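You operate a simulated robot arm through the tools that you are given. There is no shell and no other tool.

You are at the controls of a simulated robot arm. One attempt, no reset.

JOB
Set the controls near the top of the trial table. At the end: the focus knob is turned to spot; the yellow toggle is switched on; the gold thumb screw is turned to loose; the blue toggle is switched on; whatever was shut is shut again. Leave all else as you found it, and nothing knocked over.

The check looks at the end state, three seconds after you hand in, the way a careful person would. Anything else that was tipped, shoved, dropped, spilled or broken makes it a failure.

ROBOT AND FRAMES
A 7-joint arm with a two-finger gripper, fixed in place. Base frame: the origin is at the foot of the arm, x ahead of it, y to its left, z up; the work surface is at about z = 0. Units: mm, degrees, N and s.
With the tool pointing down near the work surface it reaches from about 220 to 560 mm from the base axis. Its first joint turns from -166.0 to 166.0 degrees. Payload 1.2 kg.
The tool frame sits at the grasp point between the pads (the TCP): z along the fingers, y along the line on which they close. The tips reach 22 mm beyond it. The gripper opens to 92 mm. The gripper's body begins 65 mm behind the TCP.
Orientation is told as [roll, pitch, yaw] about the base's x, y, z axes, in that order, counted from this pose: with the fingers straight down and closing along the base's y, the tool's x points along the base's -x, its y along +y and its z along -z.

CONTROLS
- The arm moves only by the tool servo_tool. Its argument "targets" is a list of rows, each an object (a shift or turn left out is 0, a gripper value left out holds the last) with "hand": the opening, from 0 (shut) to 1 (fully open); "linear": the shift along the base's x, y, z in mm, a list of three; "rot": the turn, a rotation vector about the base's x, y, z in degrees, a list of three. In form: [{"hand": hand, "linear": [x, y, z], "rot": [wx, wy, wz]}, ...]. A call has 1 to 20 rows; each row shifts and turns the commanded pose from where the row before left it. Rows are played at 5 a second. More than 50 mm and 8.6 degrees between two rows, or a gripper value outside its range, and nothing of the call is played. Where a pose cannot be reached the arm comes as near as it can. A force on the tool above 40 N (or 10 N above the force at the start of the call, whichever is more), or a blocked arm, ends the call early, and 0.2 s more pass. Each finger halts on what it meets, pressing with about 26 N; the grip force reading is that of the motor and also rises with nothing between the fingers. The clock runs only during rows and for 0.2 s after the last one: add rows that do not move to give the fingers time. It gives the time, the measured TCP pose, the force on the tool (base axes), the opening and the grip force at its end, in the units of the frame above (readings bear some noise), with the torque about the TCP (base axes, N m) and any sound that the robot's microphone picked up.
- Cameras (640 x 400 px; columns grow to the right, rows downward): "scene" is fixed at [219.2, 649, 620.5]; the picture's right is [-0.98, -0.18, 0.00], its down [-0.09, 0.49, -0.87] and it looks along [0.16, -0.85, -0.50] (base axes); focal length 312 px, centre (320, 200). "wrist" rides on the gripper at [71, 19, -102] in the tool frame; the picture's right is [-0.26, 0.96, 0.00], its down [-0.75, -0.20, -0.63] and it looks along [-0.60, -0.16, 0.78] (tool axes); focal length 280 px, centre (320, 200). There is no depth. A picture from a camera that has moved, and an enlarged one, comes with that camera's place and axes in the base frame and with its lens.
- capture(camera): a new picture of that camera. No time passes.
- enlarge(camera, box): a new picture of the part [left, top, right, bottom] of that camera's present view, enlarged. No time passes.
- job_done(): hands the job in; it is judged then, once.

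Nothing tells you positions but the pictures and the camera data. Unless the task says otherwise, let go and move clear before handing in.

The tools are called after "Request:" by a JSON object that holds its "fn" and its "kwargs". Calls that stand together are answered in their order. servo_tool: Moves the arm, as the interface text tells. Its arguments: {"type":"object","properties":{"targets":{"type":"array","items":{"type":"object","properties":{"hand":{"type":"number"},"linear":{"type":"array","items":{"type":"number"}},"rot":{"type":"array","items":{"type":"number"}}}}}},"required":["targets"]} The other tools are called the same way: capture (camera) takes a picture; enlarge (camera, box) takes an enlarged picture of a part of a camera's view; job_done () hands the job in.

At the start:

```text
time_s: 0.0
tcp_pos: [339.3, 23.8, 363.9]
tool_rot: [0.0, -0.1, 0.0]
force: [-0.1, -0.1, 0.0]
torque: [0.02, -0.01, 0.01]
width: 92.1
grip_force: 0.0
```

scene: 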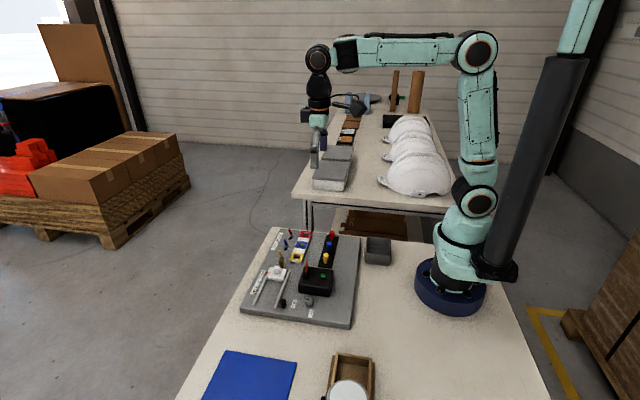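
wrist: 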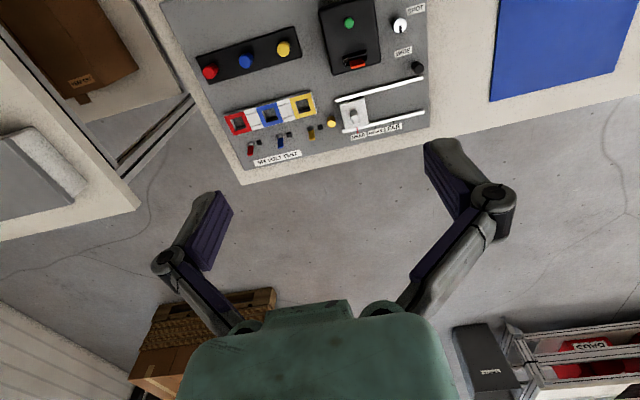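

I see a grey panel with knobs, toggles, a slider and coloured windows and buttons in front of the arm. I'll look closer before I move.

Request:
{"fn": "enlarge", "kwargs": {"camera": "scene", "box": [230, 220, 370, 330]}}

Request:
{"fn": "enlarge", "kwargs": {"camera": "wrist", "box": [180, 0, 440, 180]}}

Request:
{"fn": "enlarge", "kwargs": {"camera": "scene", "box": [180, 320, 400, 400]}}

```text
3.64 times, centred on (300, 275) of scene
camera zoom: at [219.2, 649.0, 620.5], right [-0.98, -0.18, 0.0], down [-0.09, 0.49, -0.87], along [0.16, -0.85, -0.5], focal length 1135 px, centre (393, -73)
```

zoom: 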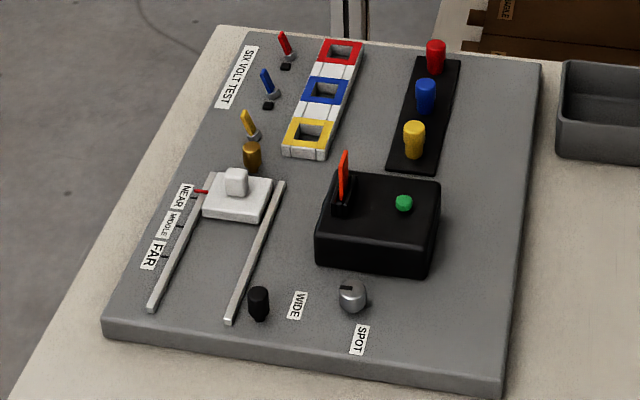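

```text
2.22 times, centred on (310, 90) of wrist
camera zoom: at [268.3, 43.4, 464.0], right [0.26, 0.96, 0.0], down [0.75, -0.2, 0.63], along [0.6, -0.16, -0.78], focal length 623 px, centre (342, 444)
```

zoom: 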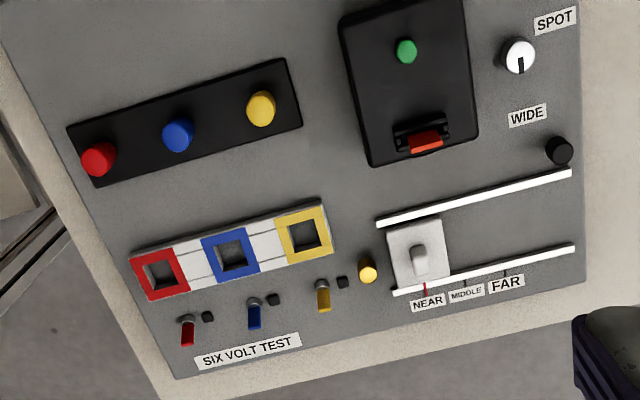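

```text
2.91 times, centred on (290, 360) of scene
camera zoom: at [219.2, 649.0, 620.5], right [-0.98, -0.18, 0.0], down [-0.09, 0.49, -0.87], along [0.16, -0.85, -0.5], focal length 908 px, centre (407, -266)
```

zoom: 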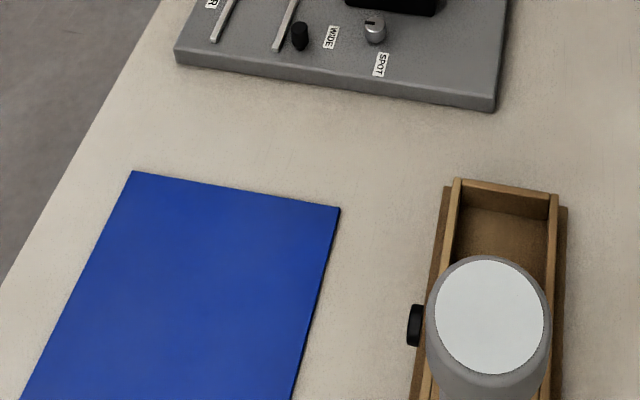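

The board lies roughly at x 300–500, y −150 to 170. I'll bring the wrist camera closer over the toggles to see their state and where the labels are.

Request:
{"fn": "servo_tool", "kwargs": {"targets": [{"linear": [20, -15, -30]}, {"linear": [20, -15, -30]}, {"linear": [20, -15, -30]}, {"linear": [20, -15, -30]}, {}]}}

Request:
{"fn": "capture", "kwargs": {"camera": "wrist"}}

```text
time_s: 1.2
tcp_pos: [418.0, -38.8, 242.9]
tool_rot: [0.0, 0.0, 0.0]
force: [0.4, -0.1, -0.3]
torque: [0.0, -0.03, 0.03]
width: 91.9
grip_force: 0.1
```

```text
taken
camera wrist: at [348.4, -18.3, 344.0], right [0.26, 0.96, 0.0], down [0.75, -0.2, 0.63], along [0.6, -0.16, -0.78], focal length 280 px, centre (320, 200)
```

wrist: 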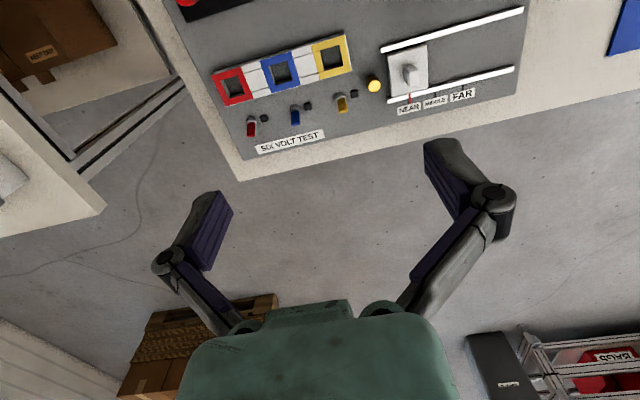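

Request:
{"fn": "enlarge", "kwargs": {"camera": "wrist", "box": [200, 30, 360, 160]}}

Request:
{"fn": "enlarge", "kwargs": {"camera": "wrist", "box": [340, 0, 540, 130]}}

Request:
{"fn": "enlarge", "kwargs": {"camera": "scene", "box": [260, 225, 320, 265]}}

Request:
{"fn": "enlarge", "kwargs": {"camera": "scene", "box": [250, 250, 345, 325]}}

```text
3.08 times, centred on (280, 95) of wrist
camera zoom: at [348.4, -18.3, 344.0], right [0.26, 0.96, 0.0], down [0.75, -0.2, 0.63], along [0.6, -0.16, -0.78], focal length 863 px, centre (443, 523)
```

zoom: 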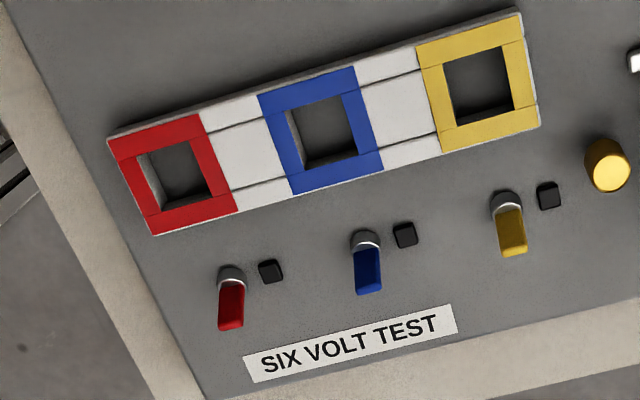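

```text
3.08 times, centred on (440, 65) of wrist
camera zoom: at [348.4, -18.3, 344.0], right [0.26, 0.96, 0.0], down [0.75, -0.2, 0.63], along [0.6, -0.16, -0.78], focal length 863 px, centre (-49, 615)
```

zoom: 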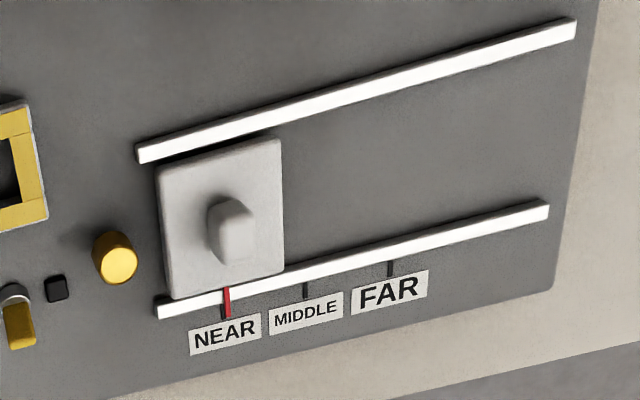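

```text
10.00 times, centred on (290, 245) of scene
camera zoom: at [219.2, 649.0, 620.5], right [-0.98, -0.18, 0.0], down [-0.09, 0.49, -0.87], along [0.16, -0.85, -0.5], focal length 3122 px, centre (620, -250)
```

zoom: 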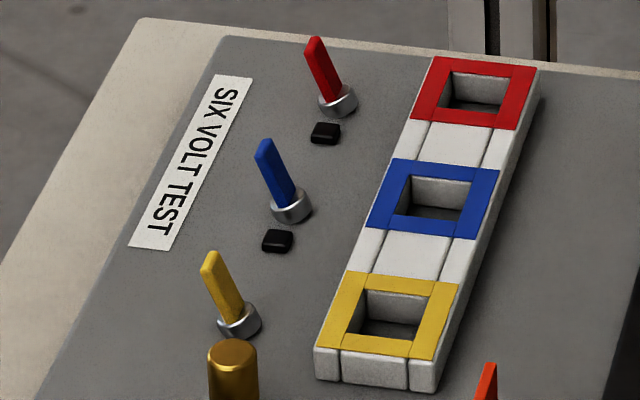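

```text
5.33 times, centred on (298, 288) of scene
camera zoom: at [219.2, 649.0, 620.5], right [-0.98, -0.18, 0.0], down [-0.09, 0.49, -0.87], along [0.16, -0.85, -0.5], focal length 1665 px, centre (440, -267)
```

zoom: 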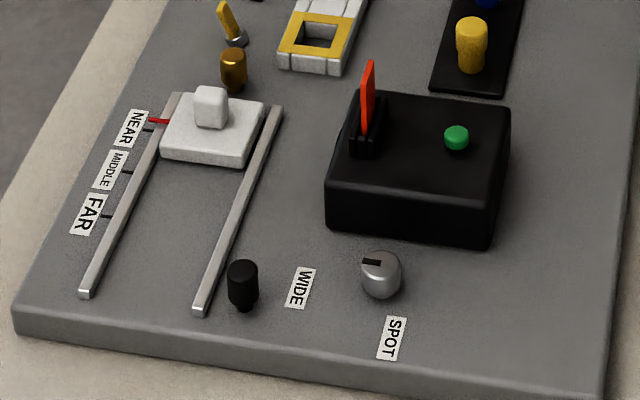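

All three toggle levers lean away from the arm (+x) and the lamp squares are dark, so I take them to be off. The yellow lever's pivot is near (457,−23,23) and the blue one's near (457,−77,23). I'll close the fingers and hover beyond the yellow lever.

Request:
{"fn": "servo_tool", "kwargs": {"targets": [{"hand": 0, "linear": [17, 4, -30]}, {"linear": [17, 4, -30]}, {"linear": [17, 4, -30]}, {"linear": [18, 3.8, -30]}, {}, {}]}}

Request:
{"fn": "capture", "kwargs": {"camera": "wrist"}}

Request:
{"fn": "enlarge", "kwargs": {"camera": "scene", "box": [240, 200, 340, 265]}}

```text
time_s: 2.6
tcp_pos: [486.9, -22.9, 122.7]
tool_rot: [0.0, 0.0, -0.1]
force: [0.2, -0.7, -0.3]
torque: [0.02, 0.02, 0.03]
width: 0.0
grip_force: 26.1
```

```text
taken
camera wrist: at [416.5, -2.0, 224.0], right [0.26, 0.96, 0.0], down [0.75, -0.2, 0.63], along [0.6, -0.16, -0.78], focal length 280 px, centre (320, 200)
```

wrist: 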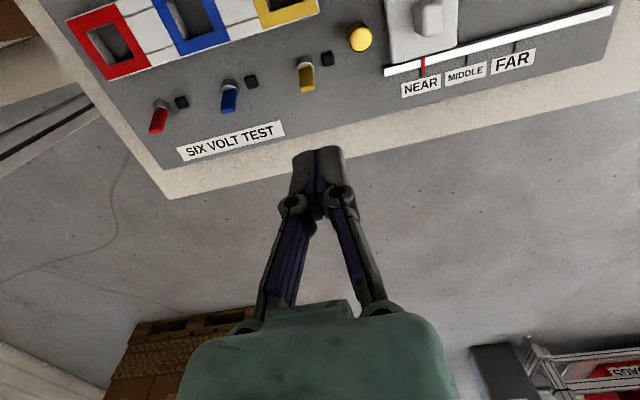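

```text
6.15 times, centred on (290, 232) of scene
camera zoom: at [219.2, 649.0, 620.5], right [-0.98, -0.18, 0.0], down [-0.09, 0.49, -0.87], along [0.16, -0.85, -0.5], focal length 1921 px, centre (505, 0)
```

zoom: 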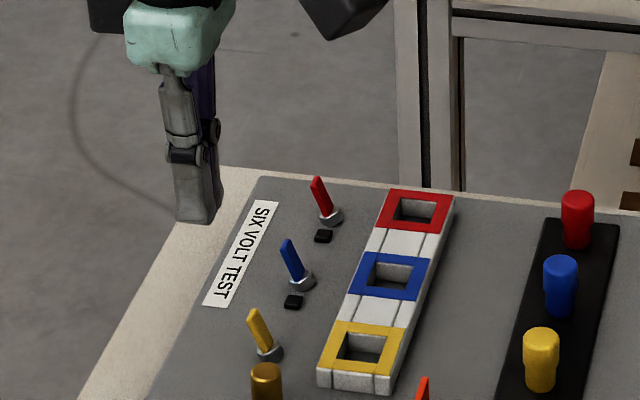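

The measurements agree: the yellow lever tip is at about (467,−23,44). I'll descend beyond it and push toward −x.

Request:
{"fn": "servo_tool", "kwargs": {"targets": [{"linear": [0, 0, -30]}, {"linear": [0, 0, -20]}, {"linear": [0, 0, -14.5]}, {}]}}

Request:
{"fn": "enlarge", "kwargs": {"camera": "scene", "box": [240, 200, 340, 265]}}

Request:
{"fn": "capture", "kwargs": {"camera": "wrist"}}

```text
time_s: 3.6
tcp_pos: [488.0, -21.8, 56.8]
tool_rot: [-0.1, 0.1, 0.1]
force: [1.2, 0.4, 0.5]
torque: [-0.02, 0.01, -0.04]
width: 0.0
grip_force: 26.1
```

```text
6.15 times, centred on (290, 232) of scene
camera zoom: at [219.2, 649.0, 620.5], right [-0.98, -0.18, 0.0], down [-0.09, 0.49, -0.87], along [0.16, -0.85, -0.5], focal length 1921 px, centre (505, 0)
```

zoom: 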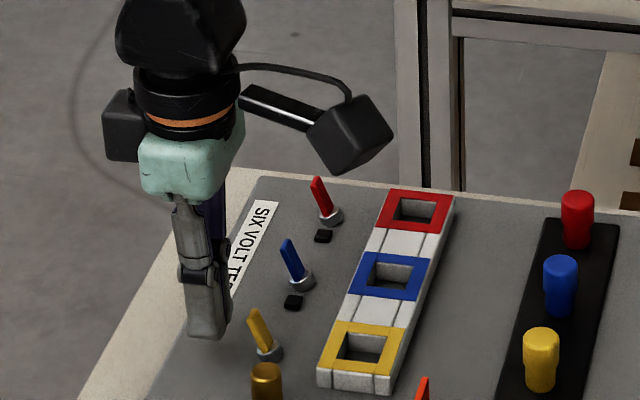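

```text
taken
camera wrist: at [416.5, -1.5, 157.8], right [0.26, 0.96, 0.0], down [0.75, -0.2, 0.63], along [0.6, -0.16, -0.78], focal length 280 px, centre (320, 200)
```

wrist: 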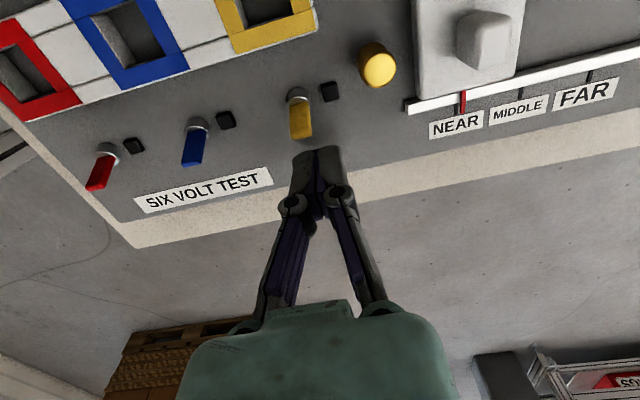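

The closed fingertips sit just beyond the yellow lever, with clearance to the gold screw. I'll push toward −x in small steps.

Request:
{"fn": "servo_tool", "kwargs": {"targets": [{"linear": [-6, -1, 0]}, {"linear": [-4, 0, 0]}, {"linear": [-4, 0, 0]}, {"linear": [-4, 0, 0]}, {"linear": [-4, 0, 0]}, {"linear": [-2, 0, 0]}, {}]}}

Request:
{"fn": "enlarge", "kwargs": {"camera": "scene", "box": [240, 200, 340, 265]}}

Request:
{"fn": "capture", "kwargs": {"camera": "wrist"}}

```text
time_s: 5.2
tcp_pos: [463.9, -21.8, 58.4]
tool_rot: [0.0, 0.1, 0.1]
force: [0.9, 0.2, 0.3]
torque: [0.0, -0.01, 0.02]
width: 0.0
grip_force: 28.2
```

```text
6.15 times, centred on (290, 232) of scene
camera zoom: at [219.2, 649.0, 620.5], right [-0.98, -0.18, 0.0], down [-0.09, 0.49, -0.87], along [0.16, -0.85, -0.5], focal length 1921 px, centre (505, 0)
```

zoom: 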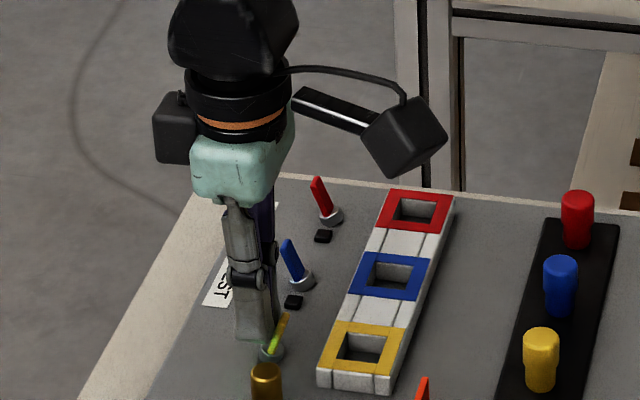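

```text
taken
camera wrist: at [393.0, -1.5, 159.4], right [0.26, 0.96, 0.0], down [0.75, -0.2, 0.63], along [0.6, -0.16, -0.78], focal length 280 px, centre (320, 200)
```

wrist: 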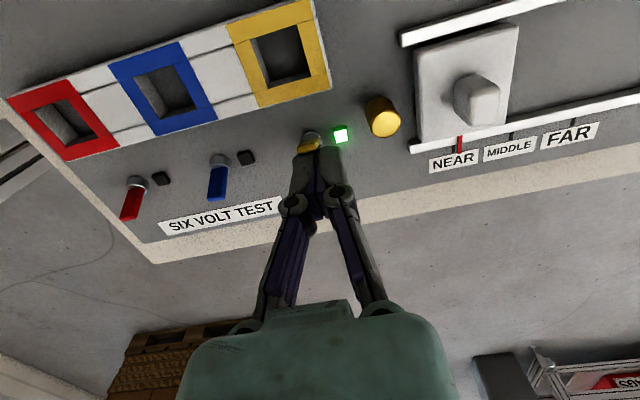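

The yellow lever has flipped and its lamp is lit green. I'll back off, lift, and do the same for blue, 54 mm further along −y.

Request:
{"fn": "servo_tool", "kwargs": {"targets": [{"linear": [12, 0, 0]}, {"linear": [12, 0, 0]}, {"linear": [2, 0, 30]}, {"linear": [0, -27, 0]}, {"linear": [0, -27, 0]}, {"linear": [-2, 0, -20]}, {"linear": [0, 0, -11]}, {}]}}

Request:
{"fn": "capture", "kwargs": {"camera": "wrist"}}

Request:
{"fn": "enlarge", "kwargs": {"camera": "scene", "box": [240, 200, 340, 265]}}

```text
time_s: 7.0
tcp_pos: [489.1, -76.4, 57.0]
tool_rot: [0.0, 0.0, 0.1]
force: [0.3, 0.4, -0.3]
torque: [-0.01, 0.01, 0.01]
width: 0.0
grip_force: 28.4
```

```text
taken
camera wrist: at [417.5, -56.2, 158.0], right [0.26, 0.96, 0.0], down [0.75, -0.2, 0.63], along [0.6, -0.16, -0.78], focal length 280 px, centre (320, 200)
```

wrist: 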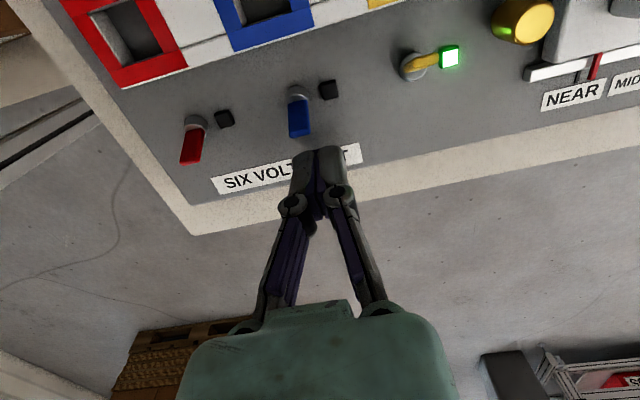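

```text
6.15 times, centred on (290, 232) of scene
camera zoom: at [219.2, 649.0, 620.5], right [-0.98, -0.18, 0.0], down [-0.09, 0.49, -0.87], along [0.16, -0.85, -0.5], focal length 1921 px, centre (505, 0)
```

zoom: 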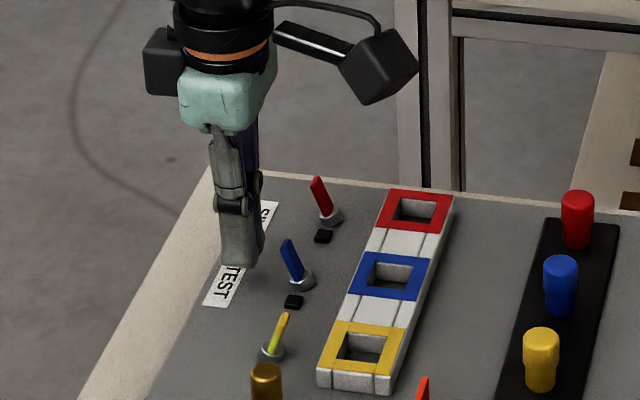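

Yellow stays on. The tips are now beyond the blue lever, so I'll push it the same way.

Request:
{"fn": "servo_tool", "kwargs": {"targets": [{"linear": [-6, 0, 0]}, {"linear": [-4, 0, 0]}, {"linear": [-4, 0, 0]}, {"linear": [-4, 0, 0]}, {"linear": [-4, 0, 0]}, {"linear": [-2, 0, 0]}, {}]}}

Request:
{"fn": "capture", "kwargs": {"camera": "wrist"}}

```text
time_s: 8.6
tcp_pos: [464.9, -76.6, 58.7]
tool_rot: [0.0, 0.0, -0.1]
force: [4.4, -0.2, 0.5]
torque: [0.04, -0.05, 0.02]
width: 5.7
grip_force: 28.2
```

```text
taken
camera wrist: at [393.0, -56.9, 158.9], right [0.26, 0.96, 0.0], down [0.75, -0.2, 0.63], along [0.6, -0.16, -0.78], focal length 280 px, centre (320, 200)
```

wrist: 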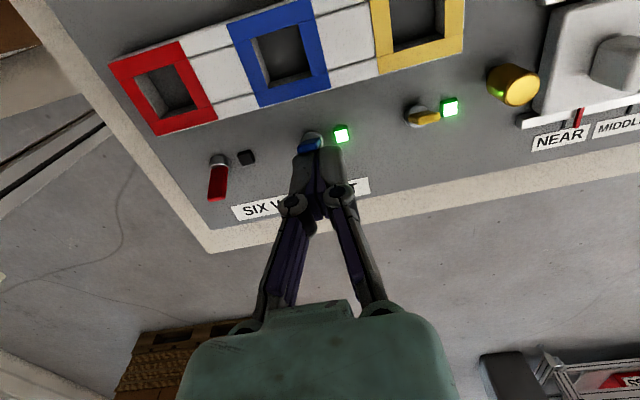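

Blue's lamp is lit, but the fingers opened to 5.7 mm, so the lever is wedged between them. I'll open slightly to release it before backing off, then rise.

Request:
{"fn": "servo_tool", "kwargs": {"targets": [{"hand": 0.22}, {"hand": 0.22}, {"linear": [8, 0, 0]}, {"linear": [12, 0, 0]}, {"linear": [6, 0, 0]}, {"linear": [0, 0, 40]}, {"linear": [-20, 30, 40]}, {"linear": [-30, 30, 20]}, {}]}}

Request:
{"fn": "capture", "kwargs": {"camera": "wrist"}}

Request:
{"fn": "enlarge", "kwargs": {"camera": "scene", "box": [240, 215, 340, 280]}}

```text
refused: row 7 steps farther than a row can; nothing moved
```

```text
taken
camera wrist: at [393.0, -56.9, 158.9], right [0.26, 0.96, 0.0], down [0.75, -0.2, 0.63], along [0.6, -0.16, -0.78], focal length 280 px, centre (320, 200)
```

wrist: 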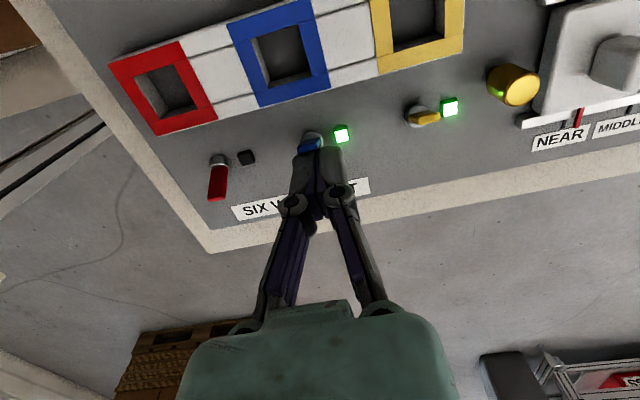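

```text
6.15 times, centred on (290, 248) of scene
camera zoom: at [219.2, 649.0, 620.5], right [-0.98, -0.18, 0.0], down [-0.09, 0.49, -0.87], along [0.16, -0.85, -0.5], focal length 1921 px, centre (505, -92)
```

zoom: 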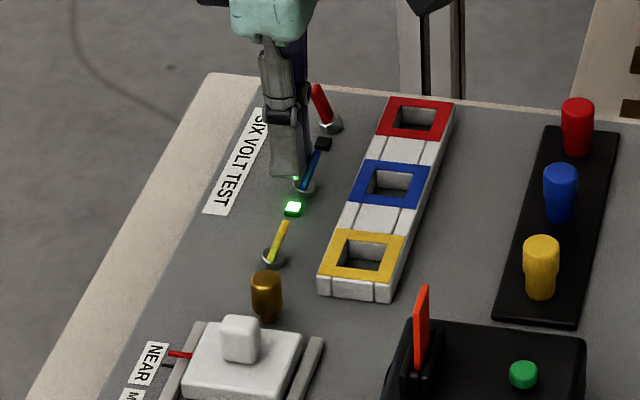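

That call was refused because one row stepped too far, so I'll repeat it with smaller steps.

Request:
{"fn": "servo_tool", "kwargs": {"targets": [{"hand": 0.22}, {"hand": 0.22}, {"linear": [8, 0, 0]}, {"linear": [12, 0, 0]}, {"linear": [6, 0, 0]}, {"linear": [0, 0, 40]}, {"linear": [-20, 25, 30]}, {"linear": [-30, 35, 15]}, {"linear": [-10, 30, 0]}, {}]}}

Request:
{"fn": "capture", "kwargs": {"camera": "wrist"}}

Request:
{"fn": "enlarge", "kwargs": {"camera": "scene", "box": [240, 215, 340, 280]}}

```text
time_s: 10.8
tcp_pos: [431.2, 13.0, 141.8]
tool_rot: [0.0, 0.0, 0.0]
force: [-0.1, 0.0, 1.1]
torque: [-0.01, -0.01, -0.02]
width: 20.4
grip_force: 0.0
```

```text
taken
camera wrist: at [360.4, 33.5, 242.8], right [0.26, 0.96, 0.0], down [0.75, -0.2, 0.63], along [0.6, -0.16, -0.78], focal length 280 px, centre (320, 200)
```

wrist: 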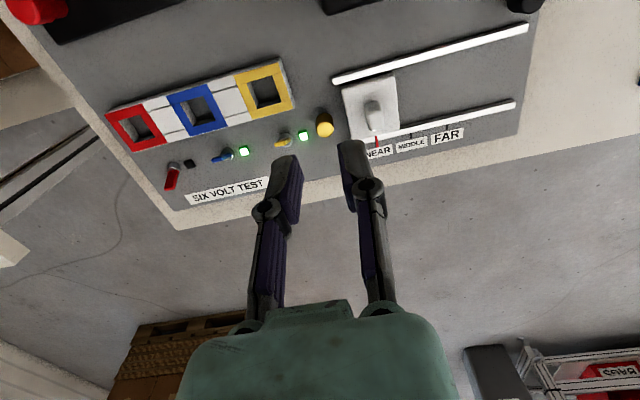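

```text
6.15 times, centred on (290, 248) of scene
camera zoom: at [219.2, 649.0, 620.5], right [-0.98, -0.18, 0.0], down [-0.09, 0.49, -0.87], along [0.16, -0.85, -0.5], focal length 1921 px, centre (505, -92)
```

zoom: 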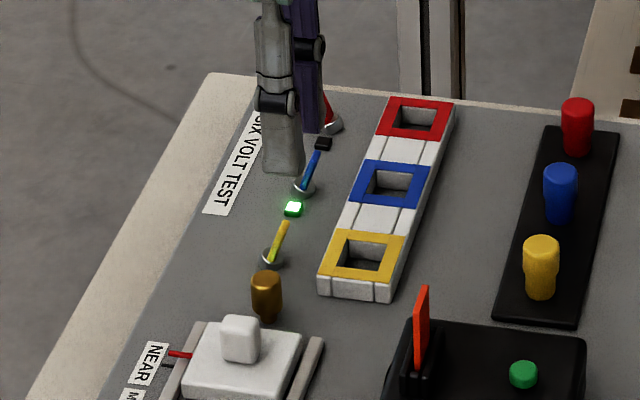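

Request:
{"fn": "enlarge", "kwargs": {"camera": "wrist", "box": [260, 60, 440, 172]}}

Request:
{"fn": "enlarge", "kwargs": {"camera": "scene", "box": [265, 245, 305, 275]}}

```text
3.56 times, centred on (350, 116) of wrist
camera zoom: at [360.4, 33.5, 242.8], right [0.26, 0.96, 0.0], down [0.75, -0.2, 0.63], along [0.6, -0.16, -0.78], focal length 997 px, centre (213, 499)
```

zoom: 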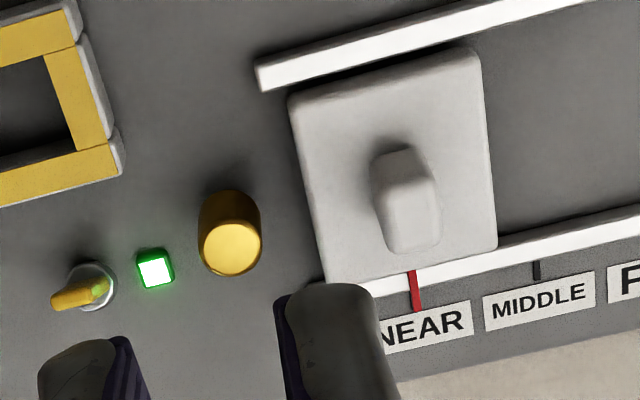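

```text
13.33 times, centred on (285, 260) of scene
camera zoom: at [219.2, 649.0, 620.5], right [-0.98, -0.18, 0.0], down [-0.09, 0.49, -0.87], along [0.16, -0.85, -0.5], focal length 4162 px, centre (787, -600)
```

zoom: 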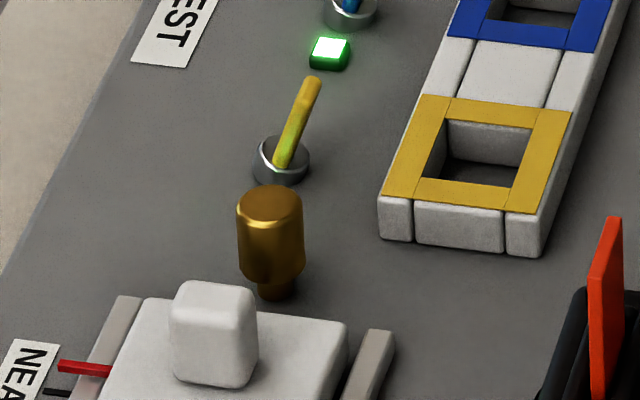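

Both lamps are lit. The gold screw's head is about 13 mm across at (448.5,13.7), top z≈43, with the lamp plate close on its +y side. I'll go above it and yaw −90°, so the fingers close along x.

Request:
{"fn": "servo_tool", "kwargs": {"targets": [{"hand": 0.3, "linear": [4, 0, 0], "rot": [0, 0, -8.2]}, {"linear": [4, 0, 0], "rot": [0, 0, -8.2]}, {"linear": [4, 0, 0], "rot": [0, 0, -8.2]}, {"linear": [4, 0, 0], "rot": [0, 0, -8.2]}, {"linear": [1.3, -0.8, 0], "rot": [0, 0, -8.2]}, {"rot": [0, 0, -8.2]}, {"rot": [0, 0, -8.2]}, {"rot": [0, 0, -8.2]}, {"rot": [0, 0, -8.2]}, {"rot": [0, 0, -8.2]}, {"linear": [0, 0, -20], "rot": [0, 0, -8]}, {"linear": [0, 0, -20]}, {}]}}

Request:
{"fn": "capture", "kwargs": {"camera": "wrist"}}

Request:
{"fn": "enlarge", "kwargs": {"camera": "scene", "box": [240, 215, 340, 280]}}

```text
time_s: 13.6
tcp_pos: [447.1, 12.9, 103.7]
tool_rot: [0.0, 0.0, -90.1]
force: [0.8, -0.5, -0.2]
torque: [0.03, 0.01, 0.0]
width: 27.5
grip_force: 0.1
```

```text
taken
camera wrist: at [466.3, 84.4, 203.9], right [0.96, -0.26, 0.0], down [-0.21, -0.75, 0.62], along [-0.16, -0.6, -0.78], focal length 280 px, centre (320, 200)
```

wrist: 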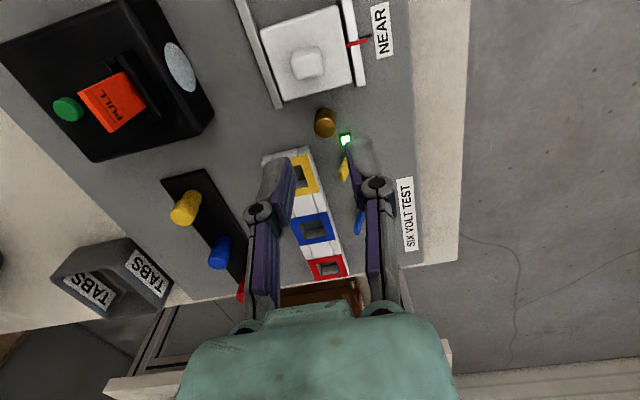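

```text
6.15 times, centred on (290, 248) of scene
camera zoom: at [219.2, 649.0, 620.5], right [-0.98, -0.18, 0.0], down [-0.09, 0.49, -0.87], along [0.16, -0.85, -0.5], focal length 1921 px, centre (505, -92)
```

zoom: 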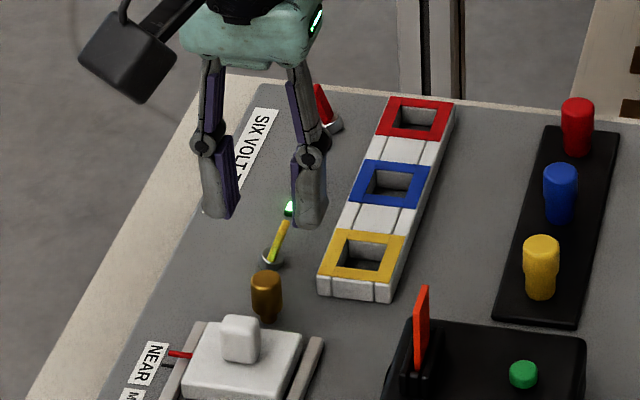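

Request:
{"fn": "enlarge", "kwargs": {"camera": "wrist", "box": [250, 60, 410, 160]}}

Request:
{"fn": "enlarge", "kwargs": {"camera": "wrist", "box": [0, 0, 260, 162]}}

```text
4.00 times, centred on (330, 110) of wrist
camera zoom: at [466.3, 84.4, 203.9], right [0.96, -0.26, 0.0], down [-0.21, -0.75, 0.62], along [-0.16, -0.6, -0.78], focal length 1122 px, centre (280, 560)
```

zoom: 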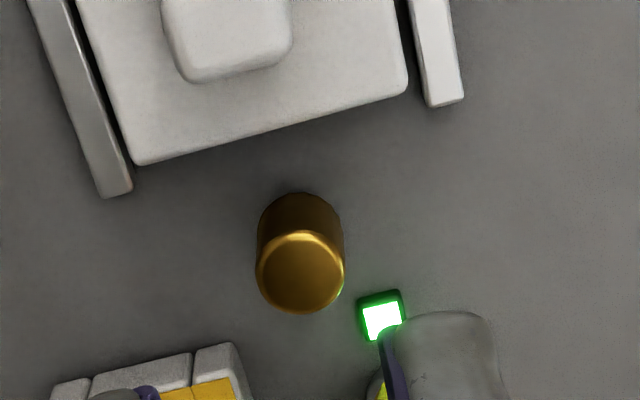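

```text
2.46 times, centred on (130, 81) of wrist
camera zoom: at [466.3, 84.4, 203.9], right [0.96, -0.26, 0.0], down [-0.21, -0.75, 0.62], along [-0.16, -0.6, -0.78], focal length 690 px, centre (788, 493)
```

zoom: 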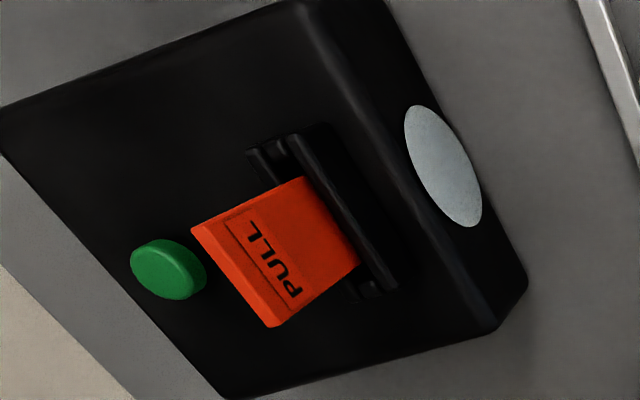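

Both views put the gold screw at about (449.5,13.7). I'll centre on it and descend so the tips reach about z=29 around the head.

Request:
{"fn": "servo_tool", "kwargs": {"targets": [{"hand": 0.27, "linear": [2.2, 0.3, -20]}, {"linear": [0, 0, -15]}, {"linear": [0, 0, -10]}, {"linear": [0, 0, -6]}, {}]}}

Request:
{"fn": "enlarge", "kwargs": {"camera": "wrist", "box": [220, 60, 420, 185]}}

Request:
{"fn": "enlarge", "kwargs": {"camera": "scene", "box": [250, 225, 320, 275]}}

```text
time_s: 14.8
tcp_pos: [448.9, 12.9, 53.8]
tool_rot: [-0.1, 0.0, -90.0]
force: [0.9, 0.7, 0.0]
torque: [0.0, 0.01, -0.01]
width: 25.0
grip_force: 0.1
```

```text
3.20 times, centred on (320, 122) of wrist
camera zoom: at [469.2, 84.8, 152.9], right [0.96, -0.26, 0.0], down [-0.2, -0.75, 0.63], along [-0.16, -0.6, -0.78], focal length 897 px, centre (320, 448)
```

zoom: 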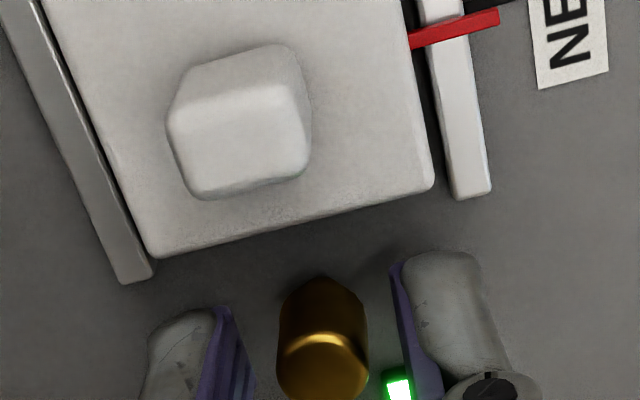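

```text
8.00 times, centred on (285, 250) of scene
camera zoom: at [219.2, 649.0, 620.5], right [-0.98, -0.18, 0.0], down [-0.09, 0.49, -0.87], along [0.16, -0.85, -0.5], focal length 2497 px, centre (600, -200)
```

zoom: 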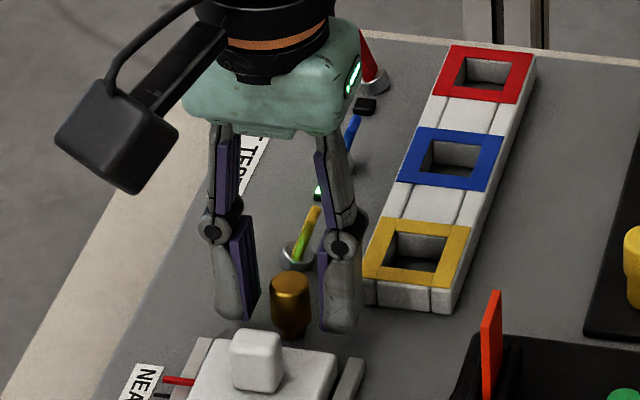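

The head is well centred between the pads, so I'll close on it.

Request:
{"fn": "servo_tool", "kwargs": {"targets": [{"hand": 0.0}, {"hand": 0.0}, {"hand": 0.0}]}}

Request:
{"fn": "enlarge", "kwargs": {"camera": "scene", "box": [250, 225, 320, 275]}}

```text
time_s: 15.6
tcp_pos: [451.0, 12.9, 53.7]
tool_rot: [0.0, -0.1, -90.0]
force: [-1.8, 0.8, 4.8]
torque: [-0.11, 0.05, 0.0]
width: 13.8
grip_force: 28.3
```

```text
8.00 times, centred on (285, 250) of scene
camera zoom: at [219.2, 649.0, 620.5], right [-0.98, -0.18, 0.0], down [-0.09, 0.49, -0.87], along [0.16, -0.85, -0.5], focal length 2497 px, centre (600, -200)
```

zoom: 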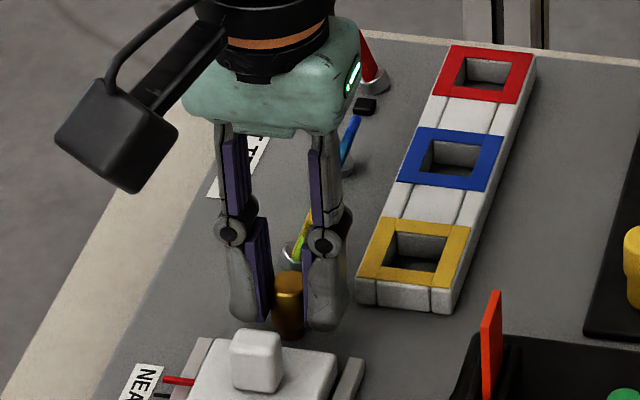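

The grip holds at 13.8 mm. I'll turn it counter-clockwise (seen from above) and watch torque, height and sound.

Request:
{"fn": "servo_tool", "kwargs": {"targets": [{"rot": [0, 0, 6]}, {"rot": [0, 0, 8]}, {"rot": [0, 0, 8]}, {"rot": [0, 0, 8]}, {}]}}

Request:
{"fn": "enlarge", "kwargs": {"camera": "scene", "box": [250, 225, 320, 275]}}

```text
time_s: 16.8
tcp_pos: [450.6, 13.2, 52.7]
tool_rot: [-0.1, 0.0, -60.0]
force: [-10.4, -4.1, 6.1]
torque: [-0.48, -0.02, 0.02]
width: 13.7
grip_force: 27.8
```

```text
8.00 times, centred on (285, 250) of scene
camera zoom: at [219.2, 649.0, 620.5], right [-0.98, -0.18, 0.0], down [-0.09, 0.49, -0.87], along [0.16, -0.85, -0.5], focal length 2497 px, centre (600, -200)
```

zoom: 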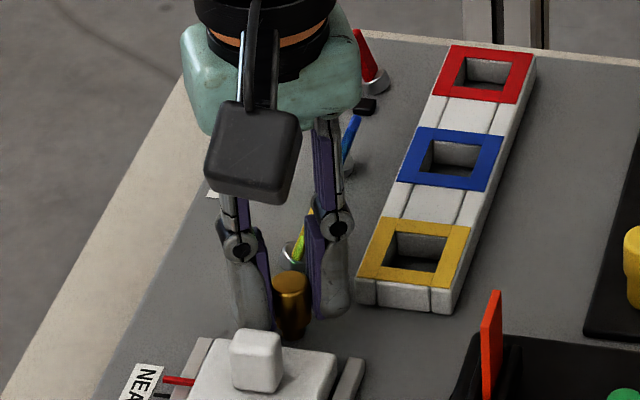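

Request:
{"fn": "servo_tool", "kwargs": {"targets": [{"linear": [-0.8, -0.3, 0], "rot": [0, 0, 7]}, {"rot": [0, 0, 8]}, {"rot": [0, 0, 8]}, {"rot": [0, 0, 7]}, {}]}}

Request:
{"fn": "enlarge", "kwargs": {"camera": "scene", "box": [250, 225, 320, 275]}}

Request:
{"fn": "capture", "kwargs": {"camera": "wrist"}}

```text
time_s: 18.0
tcp_pos: [450.3, 12.1, 53.4]
tool_rot: [0.0, -0.3, -30.1]
force: [-0.6, -14.6, 32.5]
torque: [0.39, 0.49, 0.04]
width: 13.8
grip_force: 27.9
```

```text
8.00 times, centred on (285, 250) of scene
camera zoom: at [219.2, 649.0, 620.5], right [-0.98, -0.18, 0.0], down [-0.09, 0.49, -0.87], along [0.16, -0.85, -0.5], focal length 2497 px, centre (600, -200)
```

zoom: 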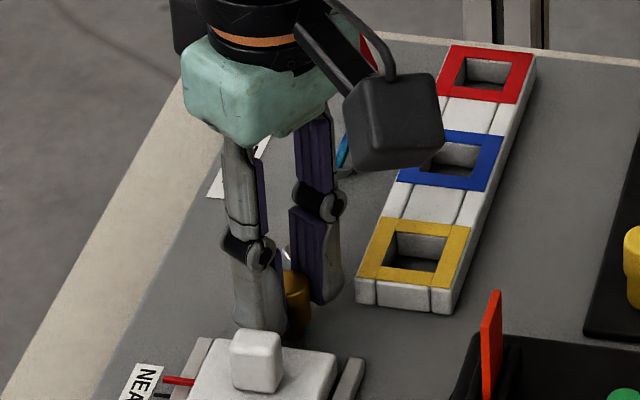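

```text
taken
camera wrist: at [398.0, 65.1, 153.2], right [0.71, 0.7, 0.0], down [0.55, -0.55, 0.63], along [0.44, -0.45, -0.78], focal length 280 px, centre (320, 200)
```

wrist: 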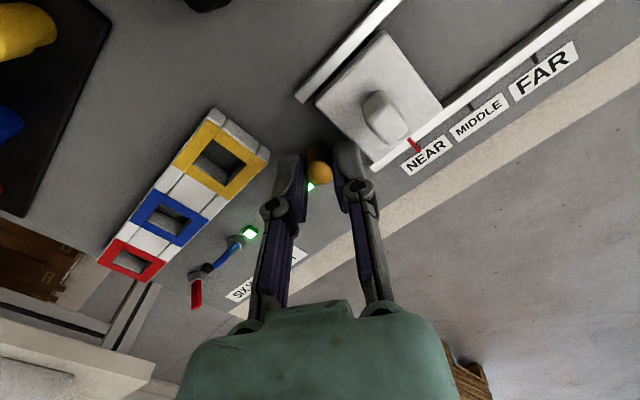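

The upward 32 N suggests the +y finger corner is touching the lamp plate's edge, whose top I measure at z≈29–30. I'll lift slightly while still gripping to clear it.

Request:
{"fn": "servo_tool", "kwargs": {"targets": [{"linear": [0, 0, 1.5]}, {}]}}

Request:
{"fn": "enlarge", "kwargs": {"camera": "scene", "box": [265, 250, 305, 280]}}

Request:
{"fn": "enlarge", "kwargs": {"camera": "wrist", "box": [260, 60, 460, 200]}}

```text
time_s: 18.6
tcp_pos: [450.3, 12.3, 52.6]
tool_rot: [0.1, -0.4, -30.2]
force: [18.2, -18.9, 11.6]
torque: [-0.07, -0.54, -0.01]
width: 13.7
grip_force: 27.7
```

```text
13.33 times, centred on (285, 265) of scene
camera zoom: at [219.2, 649.0, 620.5], right [-0.98, -0.18, 0.0], down [-0.09, 0.49, -0.87], along [0.16, -0.85, -0.5], focal length 4162 px, centre (787, -667)
```

zoom: 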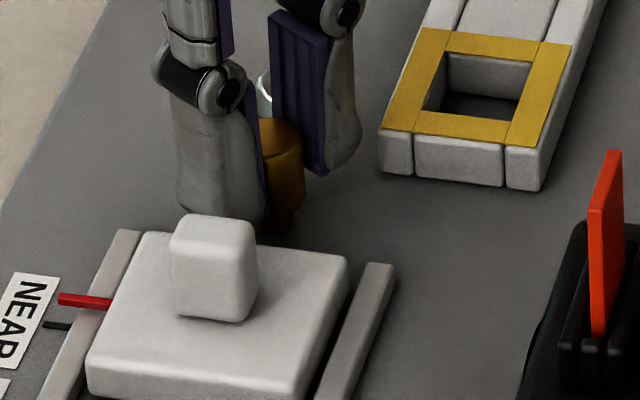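

```text
2.86 times, centred on (360, 130) of wrist
camera zoom: at [398.0, 65.2, 153.2], right [0.71, 0.7, 0.0], down [0.55, -0.55, 0.63], along [0.44, -0.45, -0.78], focal length 801 px, centre (206, 400)
```

zoom: 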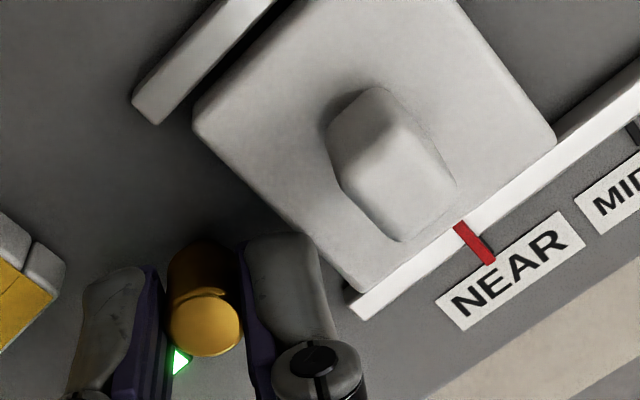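

The plate hasn't moved. The remaining force is lateral: the screw axis is about 1.5 mm toward (+x,−y) from my command. I'll shift to relieve it and lift a little more.

Request:
{"fn": "servo_tool", "kwargs": {"targets": [{"linear": [0.7, -0.7, 0.5]}, {"linear": [0.5, -0.7, 0.5]}, {}]}}

```text
time_s: 19.4
tcp_pos: [450.1, 11.2, 54.1]
tool_rot: [0.0, 0.0, -29.9]
force: [17.5, -8.7, -10.7]
torque: [-0.25, -0.51, 0.01]
width: 13.6
grip_force: 28.1
```

Request:
{"fn": "servo_tool", "kwargs": {"targets": [{"linear": [0.8, -0.3, 0]}, {"linear": [0.4, 0, 0]}, {}]}}

```text
time_s: 20.2
tcp_pos: [450.1, 12.9, 54.1]
tool_rot: [-0.1, 0.2, -29.8]
force: [-2.9, -1.7, -8.5]
torque: [-0.35, -0.45, 0.0]
width: 13.7
grip_force: 27.9
```

The lateral load is gone, so I'll continue turning counter-clockwise.

Request:
{"fn": "servo_tool", "kwargs": {"targets": [{"rot": [0, 0, 7]}, {"rot": [0, 0, 8]}, {"rot": [0, 0, 8]}, {"rot": [0, 0, 7]}, {}]}}

Request:
{"fn": "enlarge", "kwargs": {"camera": "scene", "box": [265, 250, 305, 280]}}

Request:
{"fn": "enlarge", "kwargs": {"camera": "wrist", "box": [220, 60, 460, 210]}}

```text
time_s: 21.4
tcp_pos: [449.8, 11.3, 54.1]
tool_rot: [0.0, 0.2, 0.1]
force: [-16.3, 0.7, -10.0]
torque: [0.04, 0.54, -0.01]
width: 13.8
grip_force: 28.0
```

```text
13.33 times, centred on (285, 265) of scene
camera zoom: at [219.2, 649.0, 620.5], right [-0.98, -0.18, 0.0], down [-0.09, 0.49, -0.87], along [0.16, -0.85, -0.5], focal length 4162 px, centre (787, -667)
```

zoom: 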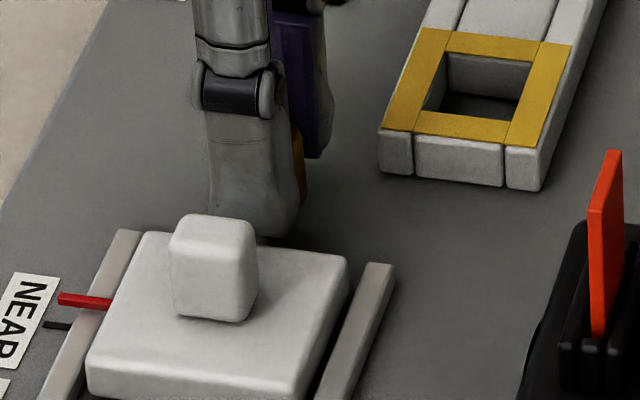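

```text
2.67 times, centred on (340, 135) of wrist
camera zoom: at [379.0, 31.9, 154.6], right [0.26, 0.97, 0.0], down [0.76, -0.2, 0.62], along [0.6, -0.16, -0.78], focal length 748 px, centre (267, 373)
```

zoom: 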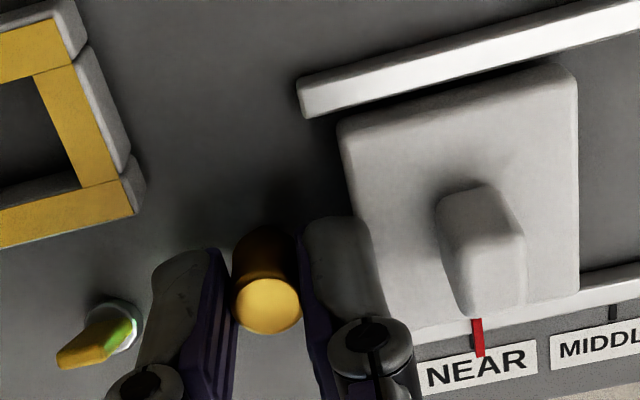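

Request:
{"fn": "servo_tool", "kwargs": {"targets": [{"linear": [-1, 0, 0], "rot": [0, 0, 7]}, {"rot": [0, 0, 8]}, {"rot": [0, 0, 8]}, {"rot": [0, 0, 7]}, {}]}}

Request:
{"fn": "enlarge", "kwargs": {"camera": "wrist", "box": [220, 60, 460, 210]}}

```text
time_s: 22.6
tcp_pos: [452.3, 13.2, 56.0]
tool_rot: [0.0, -0.4, 30.4]
force: [9.0, 12.1, -10.7]
torque: [0.35, -0.28, -0.05]
width: 13.9
grip_force: 28.2
```

```text
2.67 times, centred on (340, 135) of wrist
camera zoom: at [380.1, -5.7, 155.5], right [-0.26, 0.97, 0.0], down [0.75, 0.2, 0.63], along [0.61, 0.16, -0.78], focal length 748 px, centre (267, 373)
```

zoom: 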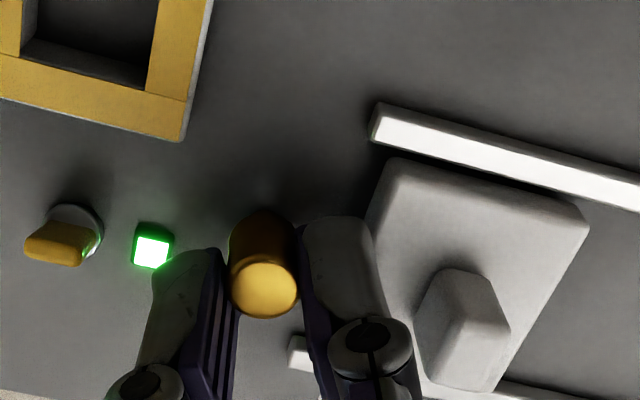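

Request:
{"fn": "servo_tool", "kwargs": {"targets": [{"linear": [0.3, 0, 0], "rot": [0, 0, 7]}, {"linear": [0.3, 0.3, 0], "rot": [0, 0, 8]}, {"linear": [0, 0.3, 0], "rot": [0, 0, 8]}, {"rot": [0, 0, 7]}, {}]}}

Request:
{"fn": "enlarge", "kwargs": {"camera": "wrist", "box": [220, 60, 460, 210]}}

Request:
{"fn": "enlarge", "kwargs": {"camera": "scene", "box": [250, 235, 320, 285]}}

```text
time_s: 23.8
tcp_pos: [450.8, 11.8, 53.9]
tool_rot: [0.2, -0.1, 60.2]
force: [-18.5, 17.3, 14.0]
torque: [0.1, 0.59, -0.18]
width: 13.8
grip_force: 28.5
```

```text
2.67 times, centred on (340, 135) of wrist
camera zoom: at [399.5, -37.9, 155.1], right [-0.71, 0.71, 0.0], down [0.55, 0.55, 0.62], along [0.44, 0.44, -0.78], focal length 748 px, centre (267, 373)
```

zoom: 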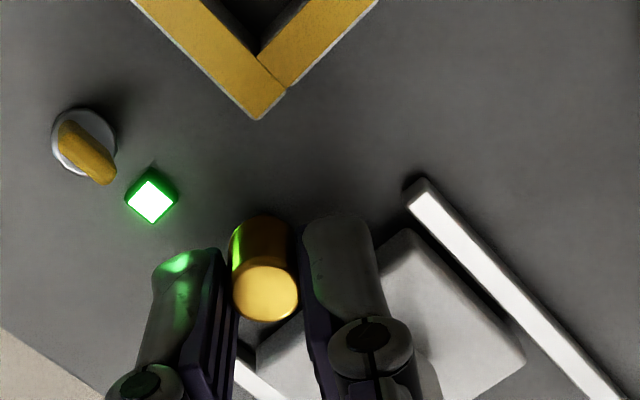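

```text
8.00 times, centred on (285, 260) of scene
camera zoom: at [219.2, 649.0, 620.5], right [-0.98, -0.18, 0.0], down [-0.09, 0.49, -0.87], along [0.16, -0.85, -0.5], focal length 2497 px, centre (600, -280)
```

zoom: 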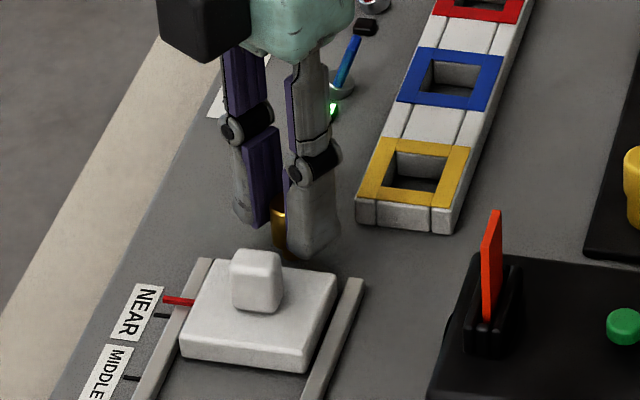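

The torque about z has risen to −0.18 N·m, which may be the screw reaching its end stop. I'll relieve the lateral load and try a few more degrees to check.

Request:
{"fn": "servo_tool", "kwargs": {"targets": [{"linear": [-0.7, 0.7, 0]}, {"linear": [-0.5, 0.5, 0]}, {}]}}

Request:
{"fn": "servo_tool", "kwargs": {"targets": [{"rot": [0, 0, 5]}, {"rot": [0, 0, 5]}, {}]}}

Request:
{"fn": "enlarge", "kwargs": {"camera": "wrist", "box": [220, 60, 460, 210]}}

```text
time_s: 24.6
tcp_pos: [451.1, 13.8, 54.3]
tool_rot: [0.0, 0.0, 59.9]
force: [-10.1, 10.8, 10.0]
torque: [0.58, -0.02, -0.01]
width: 14.0
grip_force: 27.4
```

```text
time_s: 25.4
tcp_pos: [450.8, 12.0, 53.4]
tool_rot: [0.0, 0.1, 69.9]
force: [-5.7, 5.8, 4.0]
torque: [0.15, 0.07, -0.06]
width: 14.0
grip_force: 28.7
```

```text
2.67 times, centred on (340, 135) of wrist
camera zoom: at [408.0, -46.1, 154.6], right [-0.82, 0.58, 0.0], down [0.45, 0.64, 0.62], along [0.36, 0.51, -0.78], focal length 748 px, centre (267, 373)
```

zoom: 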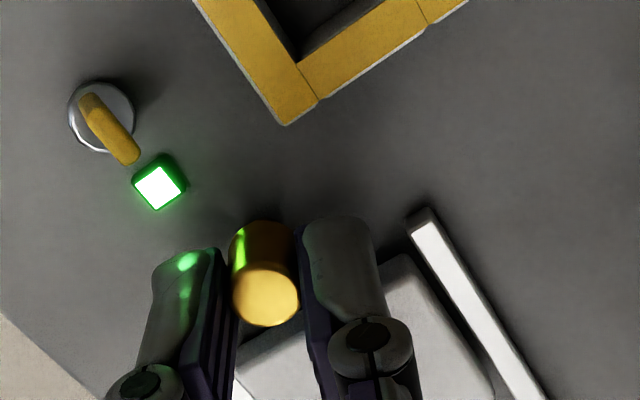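

Request:
{"fn": "servo_tool", "kwargs": {"targets": [{"rot": [0, 0, 7]}, {"rot": [0, 0, 7]}, {"rot": [0, 0, 7]}, {"rot": [0, 0, 7]}, {}]}}

Request:
{"fn": "enlarge", "kwargs": {"camera": "wrist", "box": [220, 60, 460, 210]}}

Request:
{"fn": "enlarge", "kwargs": {"camera": "scene", "box": [265, 245, 305, 275]}}

```text
time_s: 26.6
tcp_pos: [449.8, 12.2, 55.4]
tool_rot: [0.0, 0.2, 98.0]
force: [1.3, -5.5, -6.7]
torque: [-0.1, -0.03, -0.05]
width: 13.7
grip_force: 28.1
```

```text
2.67 times, centred on (340, 135) of wrist
camera zoom: at [440.7, -59.6, 156.1], right [-0.99, 0.13, 0.0], down [0.1, 0.78, 0.62], along [0.08, 0.62, -0.78], focal length 748 px, centre (267, 373)
```

zoom: 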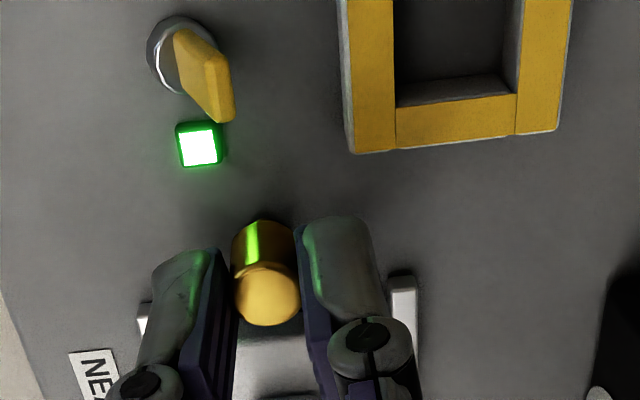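

```text
13.33 times, centred on (285, 260) of scene
camera zoom: at [219.2, 649.0, 620.5], right [-0.98, -0.18, 0.0], down [-0.09, 0.49, -0.87], along [0.16, -0.85, -0.5], focal length 4162 px, centre (787, -600)
```

zoom: 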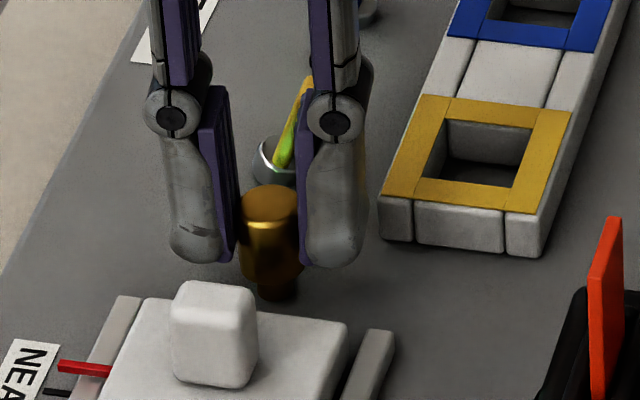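

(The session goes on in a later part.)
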